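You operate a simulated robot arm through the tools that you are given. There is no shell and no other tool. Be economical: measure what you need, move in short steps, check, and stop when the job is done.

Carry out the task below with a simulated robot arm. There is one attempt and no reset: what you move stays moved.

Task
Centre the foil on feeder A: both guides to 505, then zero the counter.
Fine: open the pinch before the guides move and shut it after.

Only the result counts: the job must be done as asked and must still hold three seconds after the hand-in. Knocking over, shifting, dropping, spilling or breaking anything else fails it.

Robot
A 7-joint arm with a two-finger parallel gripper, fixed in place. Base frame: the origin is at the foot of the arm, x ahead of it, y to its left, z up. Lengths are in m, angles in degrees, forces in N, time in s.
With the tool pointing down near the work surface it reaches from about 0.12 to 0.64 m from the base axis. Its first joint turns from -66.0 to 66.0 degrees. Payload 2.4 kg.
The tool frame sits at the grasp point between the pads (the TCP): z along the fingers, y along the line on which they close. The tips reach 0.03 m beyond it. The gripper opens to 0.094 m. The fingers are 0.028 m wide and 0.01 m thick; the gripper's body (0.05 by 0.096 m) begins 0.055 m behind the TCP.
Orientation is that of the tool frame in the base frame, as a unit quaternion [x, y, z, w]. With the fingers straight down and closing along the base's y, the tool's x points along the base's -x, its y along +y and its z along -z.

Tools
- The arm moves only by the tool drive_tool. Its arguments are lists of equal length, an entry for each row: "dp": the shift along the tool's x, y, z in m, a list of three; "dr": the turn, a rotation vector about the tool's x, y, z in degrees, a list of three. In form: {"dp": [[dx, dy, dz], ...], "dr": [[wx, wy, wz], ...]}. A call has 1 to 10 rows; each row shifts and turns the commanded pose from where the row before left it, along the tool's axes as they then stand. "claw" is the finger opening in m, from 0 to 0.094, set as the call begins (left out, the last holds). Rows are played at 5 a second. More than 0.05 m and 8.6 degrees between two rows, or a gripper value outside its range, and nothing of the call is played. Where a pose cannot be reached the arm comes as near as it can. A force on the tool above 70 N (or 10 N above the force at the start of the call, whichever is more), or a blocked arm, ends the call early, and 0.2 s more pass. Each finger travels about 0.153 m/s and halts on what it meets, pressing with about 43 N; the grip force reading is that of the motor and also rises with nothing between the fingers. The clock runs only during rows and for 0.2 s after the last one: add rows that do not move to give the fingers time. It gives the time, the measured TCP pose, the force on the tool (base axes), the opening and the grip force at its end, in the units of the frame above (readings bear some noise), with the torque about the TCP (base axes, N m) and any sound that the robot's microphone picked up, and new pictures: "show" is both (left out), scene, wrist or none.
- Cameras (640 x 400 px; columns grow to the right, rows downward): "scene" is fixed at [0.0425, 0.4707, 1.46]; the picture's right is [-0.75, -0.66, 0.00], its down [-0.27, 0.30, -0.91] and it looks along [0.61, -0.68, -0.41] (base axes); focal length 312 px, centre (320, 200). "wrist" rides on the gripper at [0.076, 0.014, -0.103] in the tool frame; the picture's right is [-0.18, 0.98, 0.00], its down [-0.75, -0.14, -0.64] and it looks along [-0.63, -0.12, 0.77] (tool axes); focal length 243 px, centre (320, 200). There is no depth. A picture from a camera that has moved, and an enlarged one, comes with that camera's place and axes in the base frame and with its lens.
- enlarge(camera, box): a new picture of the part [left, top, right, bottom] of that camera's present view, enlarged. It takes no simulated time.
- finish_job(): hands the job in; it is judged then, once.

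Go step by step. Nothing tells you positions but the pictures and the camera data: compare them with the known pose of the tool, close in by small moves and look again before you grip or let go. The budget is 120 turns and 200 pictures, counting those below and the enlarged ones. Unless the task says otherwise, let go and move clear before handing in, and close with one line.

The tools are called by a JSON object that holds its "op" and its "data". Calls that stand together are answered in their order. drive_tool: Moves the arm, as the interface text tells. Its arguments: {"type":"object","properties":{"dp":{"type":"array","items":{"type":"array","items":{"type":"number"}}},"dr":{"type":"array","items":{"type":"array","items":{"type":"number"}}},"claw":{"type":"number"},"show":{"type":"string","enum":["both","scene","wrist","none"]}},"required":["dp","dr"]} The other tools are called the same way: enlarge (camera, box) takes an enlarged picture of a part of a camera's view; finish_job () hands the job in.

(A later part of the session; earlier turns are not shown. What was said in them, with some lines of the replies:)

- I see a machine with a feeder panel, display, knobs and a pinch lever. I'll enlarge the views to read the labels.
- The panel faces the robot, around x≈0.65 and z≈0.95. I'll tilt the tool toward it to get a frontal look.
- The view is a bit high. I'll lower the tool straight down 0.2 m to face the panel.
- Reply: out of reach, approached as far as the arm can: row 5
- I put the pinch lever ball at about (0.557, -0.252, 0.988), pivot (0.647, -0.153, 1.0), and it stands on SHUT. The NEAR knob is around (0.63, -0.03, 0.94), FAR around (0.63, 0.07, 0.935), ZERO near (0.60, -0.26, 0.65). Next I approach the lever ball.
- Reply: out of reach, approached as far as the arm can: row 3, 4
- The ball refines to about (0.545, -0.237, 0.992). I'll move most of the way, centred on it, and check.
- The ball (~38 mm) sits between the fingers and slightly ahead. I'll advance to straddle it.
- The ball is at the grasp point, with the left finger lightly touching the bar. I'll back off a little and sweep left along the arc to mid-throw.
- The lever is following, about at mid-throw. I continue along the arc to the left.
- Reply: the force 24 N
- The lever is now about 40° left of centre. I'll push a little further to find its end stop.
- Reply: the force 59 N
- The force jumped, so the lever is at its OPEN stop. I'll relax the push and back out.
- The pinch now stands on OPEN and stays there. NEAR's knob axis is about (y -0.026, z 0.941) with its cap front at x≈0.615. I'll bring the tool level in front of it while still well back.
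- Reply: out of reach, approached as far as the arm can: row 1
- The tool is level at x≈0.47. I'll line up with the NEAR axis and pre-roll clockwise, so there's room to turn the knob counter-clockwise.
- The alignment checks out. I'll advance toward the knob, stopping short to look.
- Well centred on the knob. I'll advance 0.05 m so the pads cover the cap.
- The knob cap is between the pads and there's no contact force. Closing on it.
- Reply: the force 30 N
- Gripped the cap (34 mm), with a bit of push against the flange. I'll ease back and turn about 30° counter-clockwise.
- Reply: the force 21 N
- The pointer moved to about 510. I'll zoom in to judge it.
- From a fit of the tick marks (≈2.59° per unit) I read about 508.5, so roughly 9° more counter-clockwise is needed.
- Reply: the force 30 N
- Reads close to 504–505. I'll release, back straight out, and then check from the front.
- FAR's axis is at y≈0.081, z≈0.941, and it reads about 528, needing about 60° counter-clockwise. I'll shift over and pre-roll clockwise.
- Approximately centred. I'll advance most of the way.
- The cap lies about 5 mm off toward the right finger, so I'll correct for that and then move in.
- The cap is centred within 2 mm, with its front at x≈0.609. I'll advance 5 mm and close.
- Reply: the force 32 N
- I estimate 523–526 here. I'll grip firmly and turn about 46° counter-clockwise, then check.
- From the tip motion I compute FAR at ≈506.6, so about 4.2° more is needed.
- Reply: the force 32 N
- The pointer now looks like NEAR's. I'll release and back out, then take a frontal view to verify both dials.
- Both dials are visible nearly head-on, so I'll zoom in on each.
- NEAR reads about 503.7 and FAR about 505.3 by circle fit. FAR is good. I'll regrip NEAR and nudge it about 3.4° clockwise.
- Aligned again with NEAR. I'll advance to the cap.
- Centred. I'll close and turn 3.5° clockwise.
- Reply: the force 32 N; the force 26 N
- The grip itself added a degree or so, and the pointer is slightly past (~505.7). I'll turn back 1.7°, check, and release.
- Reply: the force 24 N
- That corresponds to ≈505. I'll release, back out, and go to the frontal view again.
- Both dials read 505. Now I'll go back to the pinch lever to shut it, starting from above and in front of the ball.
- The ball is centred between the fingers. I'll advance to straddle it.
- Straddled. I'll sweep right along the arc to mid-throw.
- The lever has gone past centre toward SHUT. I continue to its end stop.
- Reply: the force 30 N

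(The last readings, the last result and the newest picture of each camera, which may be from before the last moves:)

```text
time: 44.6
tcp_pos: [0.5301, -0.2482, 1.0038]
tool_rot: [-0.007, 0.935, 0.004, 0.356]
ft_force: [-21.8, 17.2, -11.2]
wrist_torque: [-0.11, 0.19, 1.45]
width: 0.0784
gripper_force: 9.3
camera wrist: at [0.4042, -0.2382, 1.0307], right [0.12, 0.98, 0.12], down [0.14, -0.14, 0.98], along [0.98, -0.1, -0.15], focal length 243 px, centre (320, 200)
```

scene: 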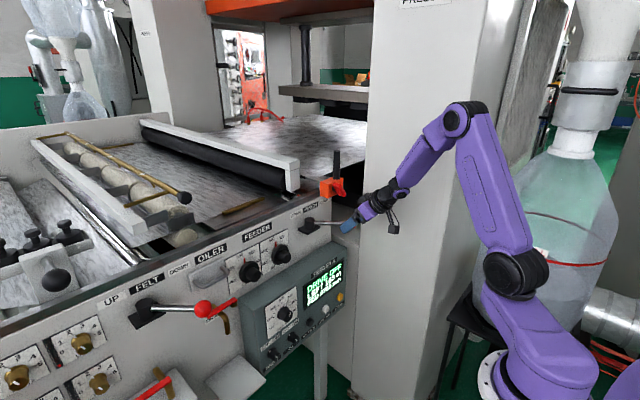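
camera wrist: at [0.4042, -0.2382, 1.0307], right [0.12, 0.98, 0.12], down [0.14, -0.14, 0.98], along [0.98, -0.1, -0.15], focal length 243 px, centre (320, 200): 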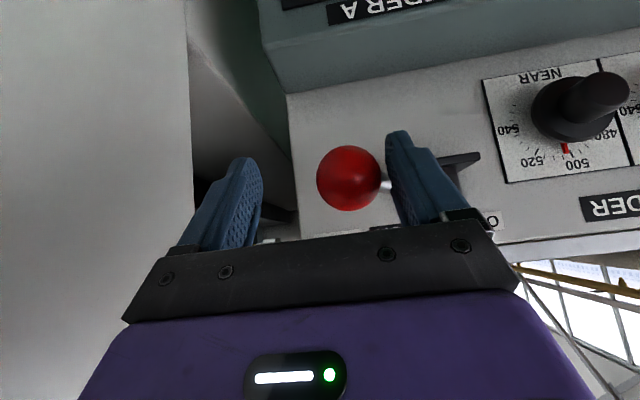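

It's near the stop. One more small push to confirm.

{"op": "drive_tool", "data": {"dp": [[-0.003, -0.009, 0.003], [0, 0, 0]], "dr": [[0, 0, 0], [0, 0, 0]], "show": "none"}}

{"op": "drive_tool", "data": {"dp": [[0.003, 0.014, -0.008], [0, 0.006, -0.02], [0, 0, -0.04], [0, 0, -0.04], [0, 0, 0]], "dr": [[0, 0, 0], [0, 0, 0], [0, 0, 0], [0, 0, 0], [0, 0, 0]]}}

{"op": "enlarge", "data": {"camera": "scene", "box": [240, 180, 400, 280]}}

```text
time: 45.2
tcp_pos: [0.5324, -0.2544, 1.0021]
tool_rot: [-0.008, 0.935, 0.005, 0.354]
ft_force: [-35.9, 35.6, -18.0]
wrist_torque: [-0.25, 0.15, 2.71]
width: 0.0887
gripper_force: 18.6
```

```text
time: 46.4
tcp_pos: [0.4596, -0.2427, 1.0876]
tool_rot: [0.0, 0.932, 0.0, 0.363]
ft_force: [0.4, -1.5, -0.2]
wrist_torque: [0.02, -0.02, 0.02]
width: 0.0679
gripper_force: 0.1
camera wrist: at [0.3341, -0.2311, 1.1126], right [0.14, 0.98, 0.12], down [0.12, -0.14, 0.98], along [0.98, -0.12, -0.14], focal length 243 px, centre (320, 200)
```

scene: 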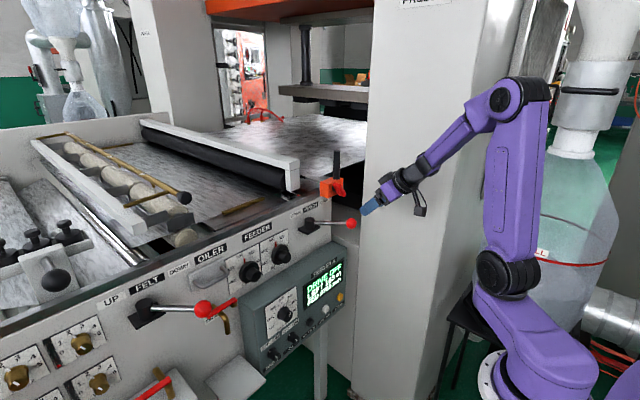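
wrist: 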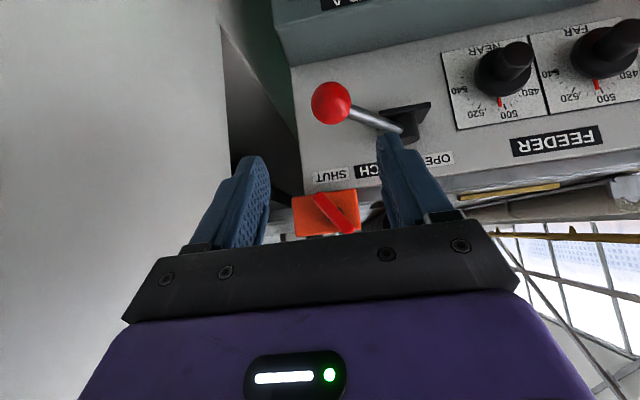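

```text
4.00 times, centred on (320, 230) of scene
camera zoom: at [0.0425, 0.4707, 1.46], right [-0.75, -0.66, 0.0], down [-0.27, 0.3, -0.91], along [0.61, -0.68, -0.41], focal length 1246 px, centre (320, 80)
```

zoom: 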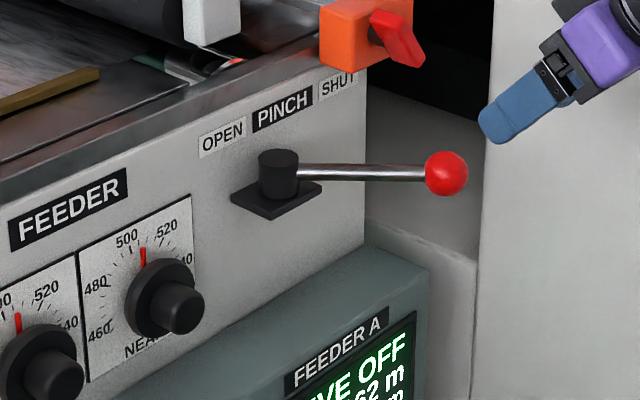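

The lever is back on SHUT at its original place. The ZERO button is near (0.60, -0.26, 0.65) on the console face. I'll close the fingers and lower the tool while levelling it.

{"op": "drive_tool", "data": {"dp": [[0.03, -0.002, 0.0267], [0.0334, -0.002, 0.0223], [0.0362, -0.002, 0.0175], [0.0382, -0.002, 0.0124], [0.0396, -0.002, 0.0071], [0.0401, -0.002, 0.0015], [0, 0, 0]], "dr": [[0, -7.88, 0], [0, -7.88, 0], [0, -7.88, 0], [0, -7.88, 0], [0, -7.88, 0], [0, -7.88, 0], [0, 0, 0]], "claw": 0.0}}

```text
time: 48.0
tcp_pos: [0.4467, -0.2431, 0.851]
tool_rot: [-0.014, 0.705, 0.006, 0.709]
ft_force: [-0.2, -0.9, 1.1]
wrist_torque: [0.0, -0.01, 0.01]
width: 0.0
gripper_force: 33.2
camera wrist: at [0.3431, -0.2349, 0.7749], right [-0.03, 0.98, 0.17], down [-0.64, -0.15, 0.75], along [0.77, -0.09, 0.64], focal length 243 px, centre (320, 200)
```

scene: 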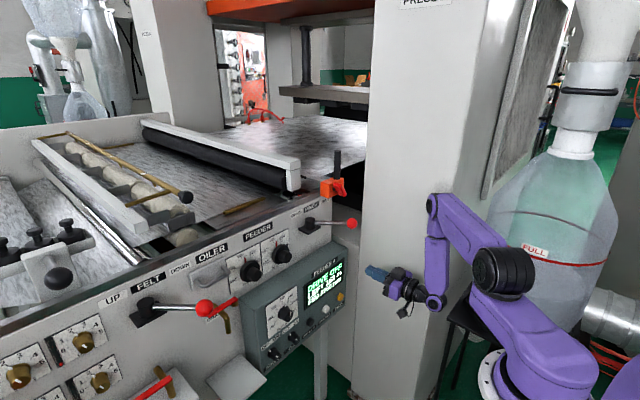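
wrist: 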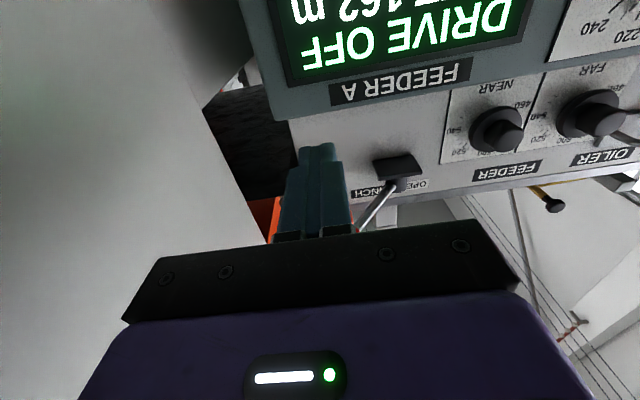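

Reachable. I'll continue down toward the ZERO height.

{"op": "drive_tool", "data": {"dp": [[0.038, -0.002, 0], [0.038, -0.002, 0], [0.038, -0.002, 0], [0.038, -0.002, 0], [0, 0, 0]], "dr": [[0, 0, 0], [0, 0, 0], [0, 0, 0], [0, 0, 0], [0, 0, 0]]}}

{"op": "enlarge", "data": {"camera": "scene", "box": [260, 240, 420, 340]}}

```text
time: 49.2
tcp_pos: [0.4377, -0.2619, 0.6933]
tool_rot: [0.0, 0.708, 0.0, 0.706]
ft_force: [-0.4, -0.4, -1.1]
wrist_torque: [0.01, 0.04, -0.01]
width: 0.0
gripper_force: 32.9
camera wrist: at [0.3353, -0.2491, 0.6191], right [0.0, 0.98, 0.18], down [-0.64, -0.14, 0.76], along [0.77, -0.12, 0.63], focal length 243 px, centre (320, 200)
```

scene: 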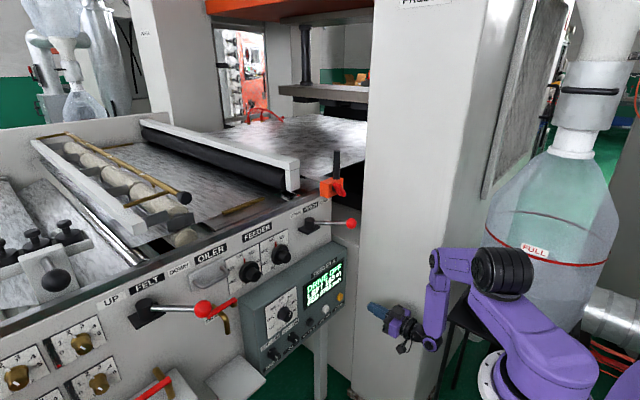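
wrist: 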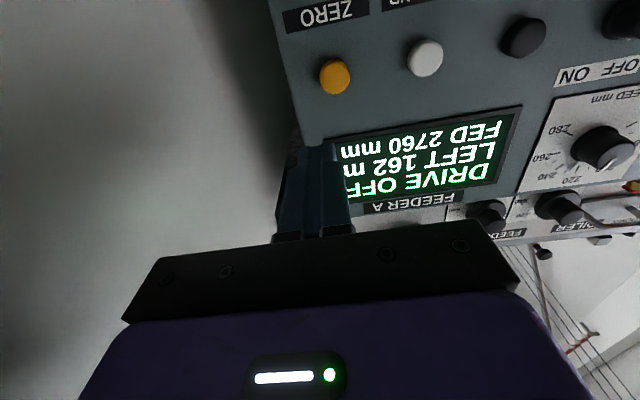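

```text
4.00 times, centred on (340, 290) of scene
camera zoom: at [0.0425, 0.4707, 1.46], right [-0.75, -0.66, 0.0], down [-0.27, 0.3, -0.91], along [0.61, -0.68, -0.41], focal length 1246 px, centre (240, -160)
```

zoom: 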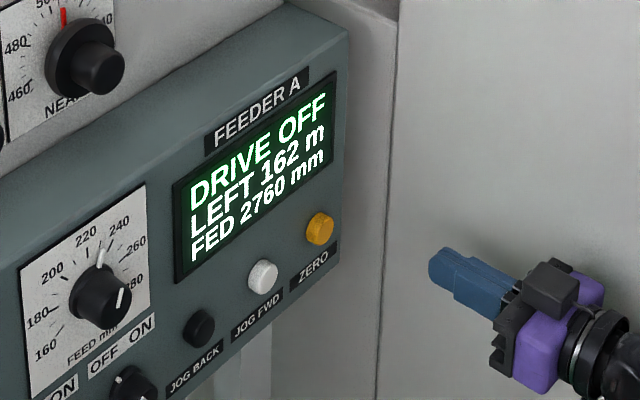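

The yellow ZERO button's front is at about (0.587, -0.246, 0.676). I'll align with it and advance to just short.

{"op": "drive_tool", "data": {"dp": [[0.017, 0.0155, 0], [0, 0, 0.03], [0, 0, 0.03], [0, 0, 0.025], [0, 0, 0]], "dr": [[0, 0, 0], [0, 0, 0], [0, 0, 0], [0, 0, 0], [0, 0, 0]]}}

{"op": "enlarge", "data": {"camera": "scene", "box": [300, 260, 380, 310]}}

{"op": "enlarge", "data": {"camera": "wrist", "box": [240, 40, 400, 240]}}

```text
time: 50.4
tcp_pos: [0.5238, -0.2638, 0.6954]
tool_rot: [0.0, 0.708, 0.0, 0.706]
ft_force: [0.0, 0.1, 0.4]
wrist_torque: [-0.01, 0.03, -0.01]
width: 0.0001
gripper_force: 33.2
out of reach, approached as far as the arm can: row 1
camera wrist: at [0.4199, -0.2505, 0.6201], right [0.0, 0.98, 0.18], down [-0.64, -0.14, 0.76], along [0.77, -0.12, 0.63], focal length 243 px, centre (320, 200)
```

scene: 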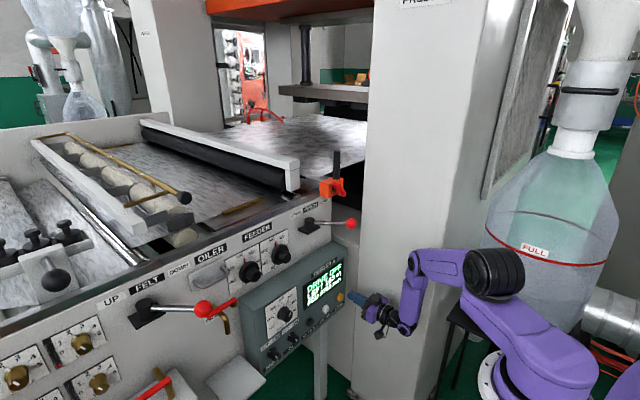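
wrist: 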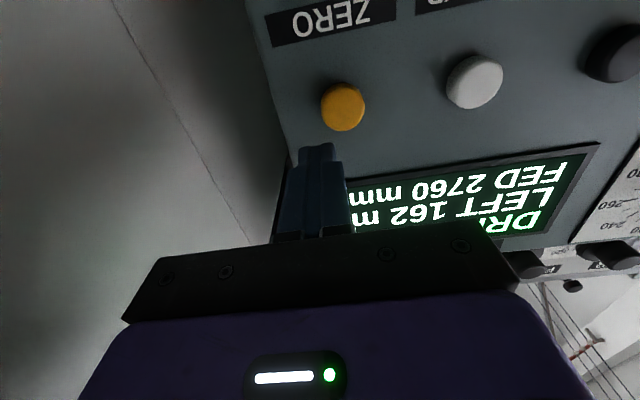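

```text
8.00 times, centred on (340, 285) of scene
camera zoom: at [0.0425, 0.4707, 1.46], right [-0.75, -0.66, 0.0], down [-0.27, 0.3, -0.91], along [0.61, -0.68, -0.41], focal length 2493 px, centre (160, -480)
```

zoom: 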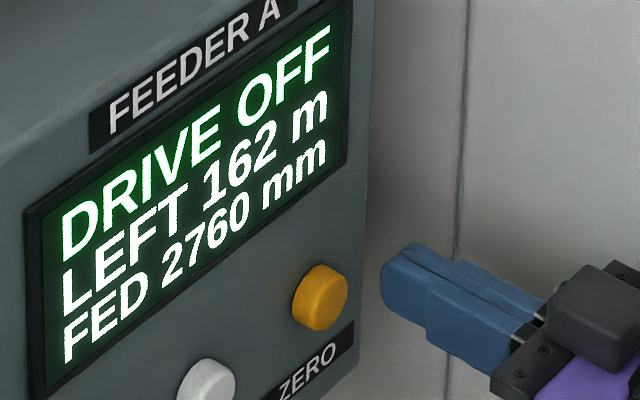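

```text
2.00 times, centred on (320, 140) of wrist
camera zoom: at [0.4199, -0.2505, 0.6201], right [0.0, 0.98, 0.18], down [-0.64, -0.14, 0.76], along [0.77, -0.12, 0.63], focal length 485 px, centre (320, 320)
```

zoom: 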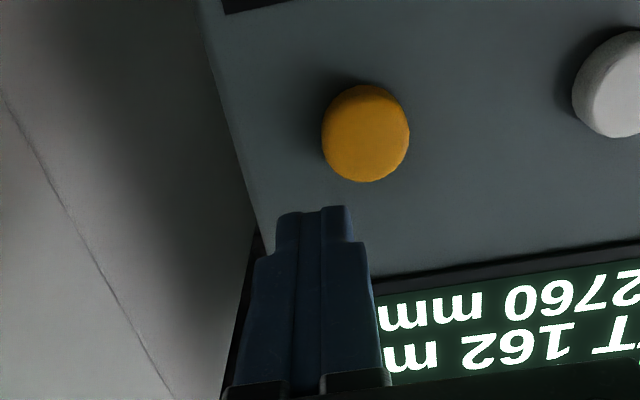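

The downward shift was refused further back. I'll retry the alignment from here (about 17 mm left and 17 mm down).

{"op": "drive_tool", "data": {"dp": [[0.009, 0.0085, 0], [0.008, 0.0085, 0], [0, 0, 0]], "dr": [[0, 0, 0], [0, 0, 0], [0, 0, 0]]}}

{"op": "enlarge", "data": {"camera": "wrist", "box": [240, 40, 400, 240]}}

```text
time: 51.2
tcp_pos: [0.5155, -0.2439, 0.6896]
tool_rot: [0.0, 0.709, 0.0, 0.705]
ft_force: [0.3, 0.4, -0.7]
wrist_torque: [0.01, 0.02, 0.03]
width: 0.0
gripper_force: 32.9
out of reach, approached as far as the arm can: row 1, 2
camera wrist: at [0.4128, -0.2316, 0.6149], right [0.0, 0.98, 0.18], down [-0.64, -0.14, 0.76], along [0.77, -0.12, 0.63], focal length 243 px, centre (320, 200)
```

scene: 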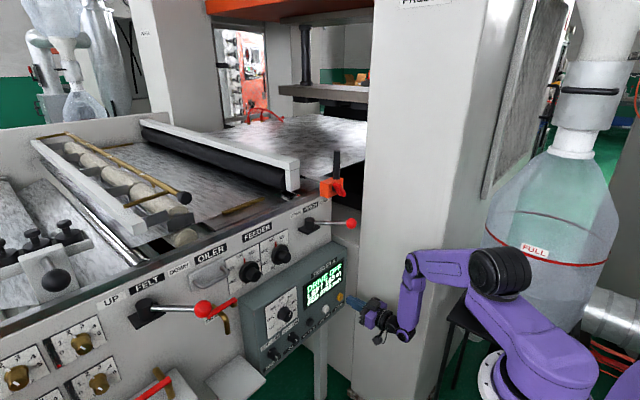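
wrist: 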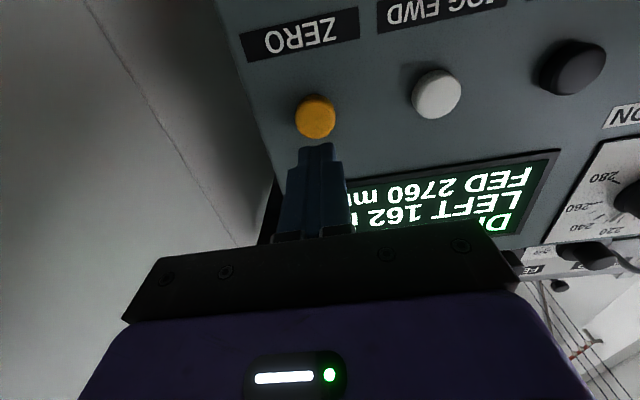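

```text
2.00 times, centred on (320, 140) of wrist
camera zoom: at [0.4128, -0.2316, 0.6149], right [0.0, 0.98, 0.18], down [-0.64, -0.14, 0.76], along [0.77, -0.12, 0.63], focal length 485 px, centre (320, 320)
```

zoom: 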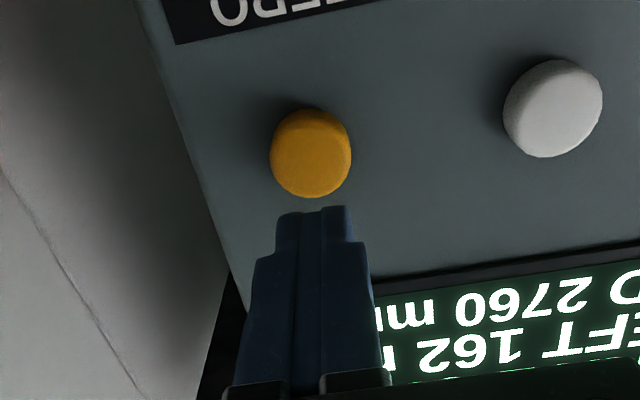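

Laterally aligned, but the arm can't go lower while level. A 15° downward tilt will bring the tips down to the button height.

{"op": "drive_tool", "data": {"dp": [[0, 0, 0], [0, 0, 0], [0.0005, -0.001, 0.015], [0, 0, 0]], "dr": [[0, 7.5, 0], [0, 7.5, 0], [0, 0, 0], [0, 0, 0]]}}

{"op": "enlarge", "data": {"camera": "scene", "box": [300, 260, 380, 310]}}

{"op": "enlarge", "data": {"camera": "wrist", "box": [240, 40, 400, 240]}}

```text
time: 52.2
tcp_pos: [0.5301, -0.2445, 0.6829]
tool_rot: [0.0, 0.795, 0.0, 0.606]
ft_force: [-1.0, 0.4, -1.0]
wrist_torque: [0.03, -0.03, 0.01]
width: 0.0
gripper_force: 33.3
camera wrist: at [0.4108, -0.2321, 0.6381], right [0.05, 0.98, 0.18], down [-0.42, -0.14, 0.9], along [0.91, -0.12, 0.41], focal length 243 px, centre (320, 200)
```

scene: 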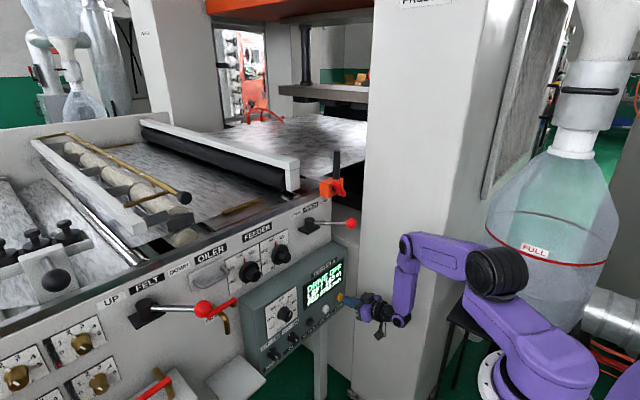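
wrist: 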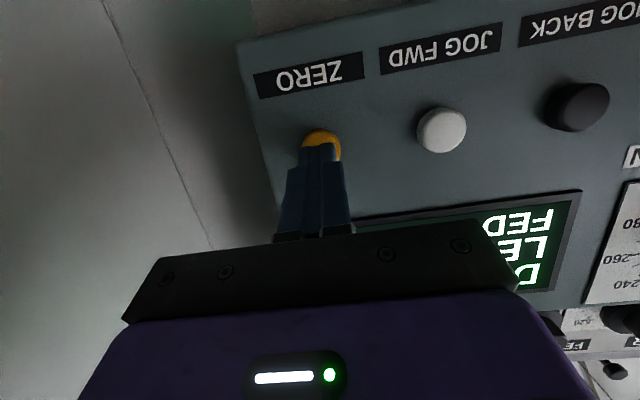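

```text
8.00 times, centred on (340, 285) of scene
camera zoom: at [0.0425, 0.4707, 1.46], right [-0.75, -0.66, 0.0], down [-0.27, 0.3, -0.91], along [0.61, -0.68, -0.41], focal length 2493 px, centre (160, -480)
```

zoom: 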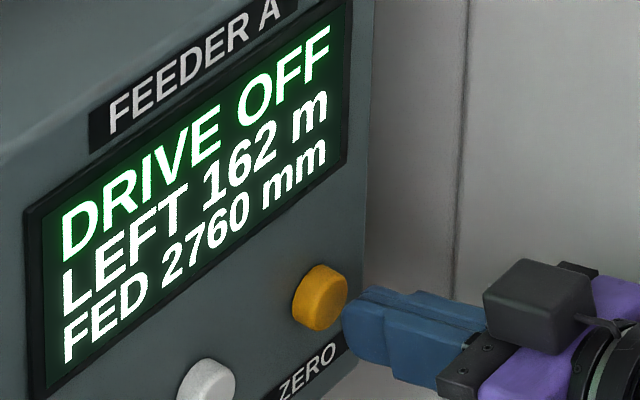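

```text
2.00 times, centred on (320, 140) of wrist
camera zoom: at [0.4108, -0.2321, 0.6381], right [0.05, 0.98, 0.18], down [-0.42, -0.14, 0.9], along [0.91, -0.12, 0.41], focal length 485 px, centre (320, 320)
```

zoom: 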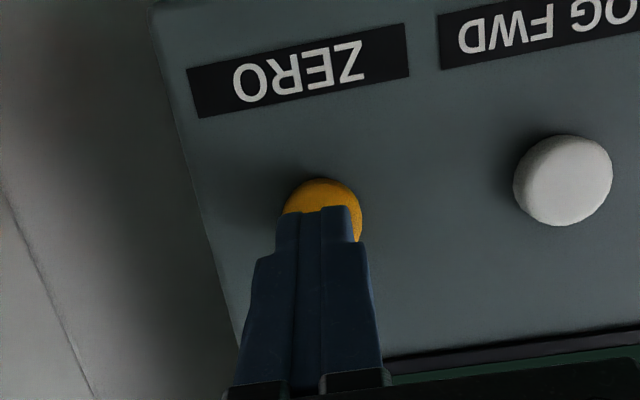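

The tips are aligned with the button about 25 mm ahead. I'll push straight in with small steps.

{"op": "drive_tool", "data": {"dp": [[-0.0026, -0.002, 0.0097], [-0.0026, 0, 0.0097], [-0.0013, 0, 0.0048], [-0.001, 0, 0.0039]], "dr": [[0, 0, 0], [0, 0, 0], [0, 0, 0], [0, 0, 0]], "show": "none"}}

{"op": "enlarge", "data": {"camera": "scene", "box": [300, 260, 380, 310]}}

```text
time: 53.0
tcp_pos: [0.5482, -0.2466, 0.6833]
tool_rot: [0.001, 0.793, 0.003, 0.609]
ft_force: [-34.1, 6.9, 24.0]
wrist_torque: [-0.02, -0.89, 0.26]
width: 0.0004
gripper_force: 32.3
heard: click
stopped in row 3: the force on the tool passed its limit at 81 N (the readings are from after the stop); the commanded pose is now the measured one
```

```text
8.00 times, centred on (340, 285) of scene
camera zoom: at [0.0414, 0.471, 1.4599], right [-0.75, -0.66, 0.0], down [-0.27, 0.3, -0.91], along [0.61, -0.68, -0.41], focal length 2493 px, centre (160, -480)
```

zoom: 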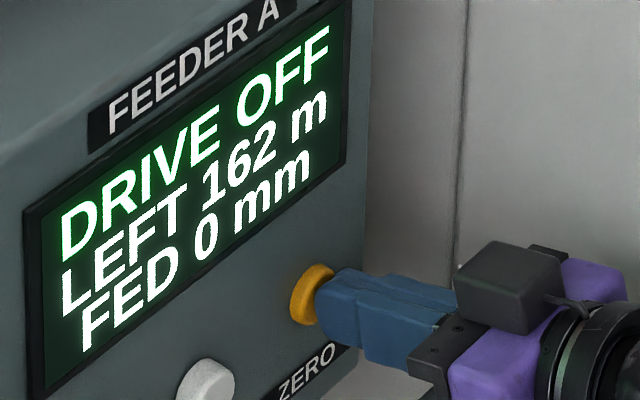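

A click was heard and FED now shows 0 mm. I'll back off and make a final check of everything.

{"op": "drive_tool", "data": {"dp": [[0.0015, 0, -0.006], [0.005, 0, -0.02], [0, 0, -0.03], [0, 0, -0.03], [0, 0, 0]], "dr": [[0, 0, 0], [0, 0, 0], [0, 0, 0], [0, 0, 0], [0, 0, 0]], "show": "scene"}}

{"op": "enlarge", "data": {"camera": "scene", "box": [220, 200, 380, 300]}}

{"op": "enlarge", "data": {"camera": "scene", "box": [264, 232, 296, 252]}}

{"op": "enlarge", "data": {"camera": "scene", "box": [234, 246, 266, 266]}}

```text
time: 54.1
tcp_pos: [0.4621, -0.2437, 0.6996]
tool_rot: [0.001, 0.794, 0.002, 0.607]
ft_force: [-1.3, 0.0, -0.1]
wrist_torque: [-0.03, -0.03, -0.01]
width: 0.0
gripper_force: 33.0
```

scene: 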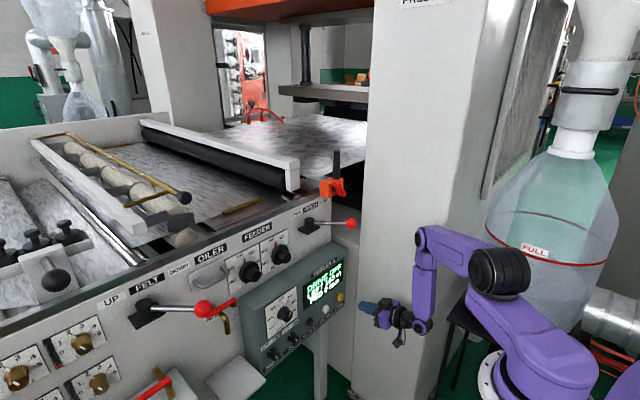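

```text
4.00 times, centred on (300, 250) of scene
camera zoom: at [0.0425, 0.4707, 1.46], right [-0.75, -0.66, 0.0], down [-0.27, 0.3, -0.91], along [0.61, -0.68, -0.41], focal length 1246 px, centre (400, 0)
```

zoom: 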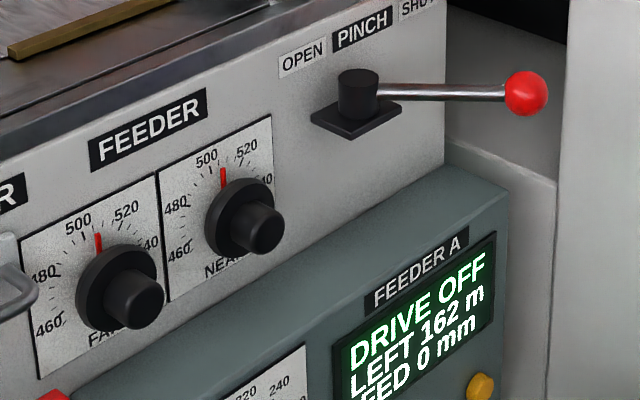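

```text
16.00 times, centred on (280, 242) of scene
camera zoom: at [0.0425, 0.4707, 1.46], right [-0.75, -0.66, 0.0], down [-0.27, 0.3, -0.91], along [0.61, -0.68, -0.41], focal length 4986 px, centre (960, -472)
```

zoom: 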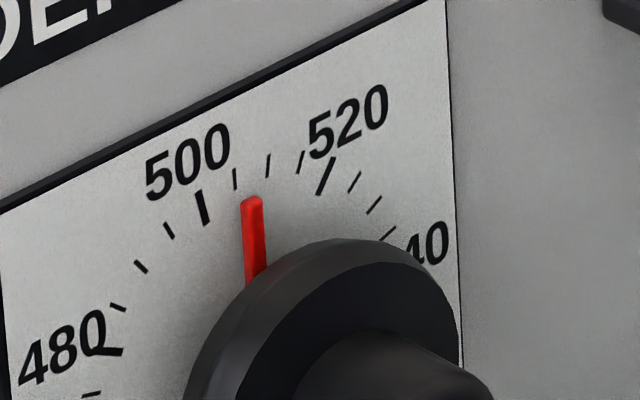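

```text
16.00 times, centred on (250, 256) of scene
camera zoom: at [0.0425, 0.4707, 1.46], right [-0.75, -0.66, 0.0], down [-0.27, 0.3, -0.91], along [0.61, -0.68, -0.41], focal length 4986 px, centre (1440, -696)
```

zoom: 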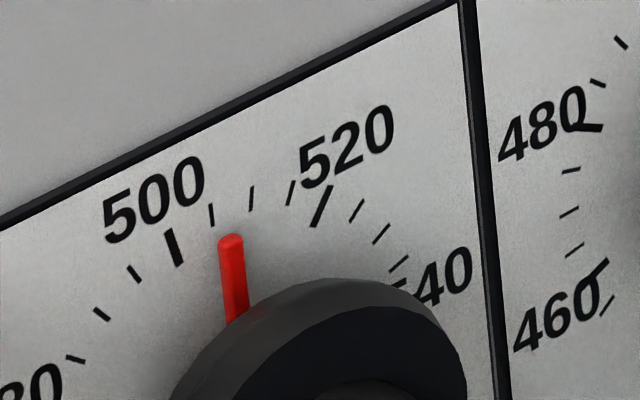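

Both guides stand at 505, the pinch is shut, the counter shows 0 mm, and the arm is clear. Handing in.

{"op": "finish_job", "data": {}}

```text
The job is handed in.
```

The job is handed in: both feeder A guides read about 505 by the dial marks, and the counter shows FED 0 mm. The pinch was opened before the guides moved and shut after they were set.
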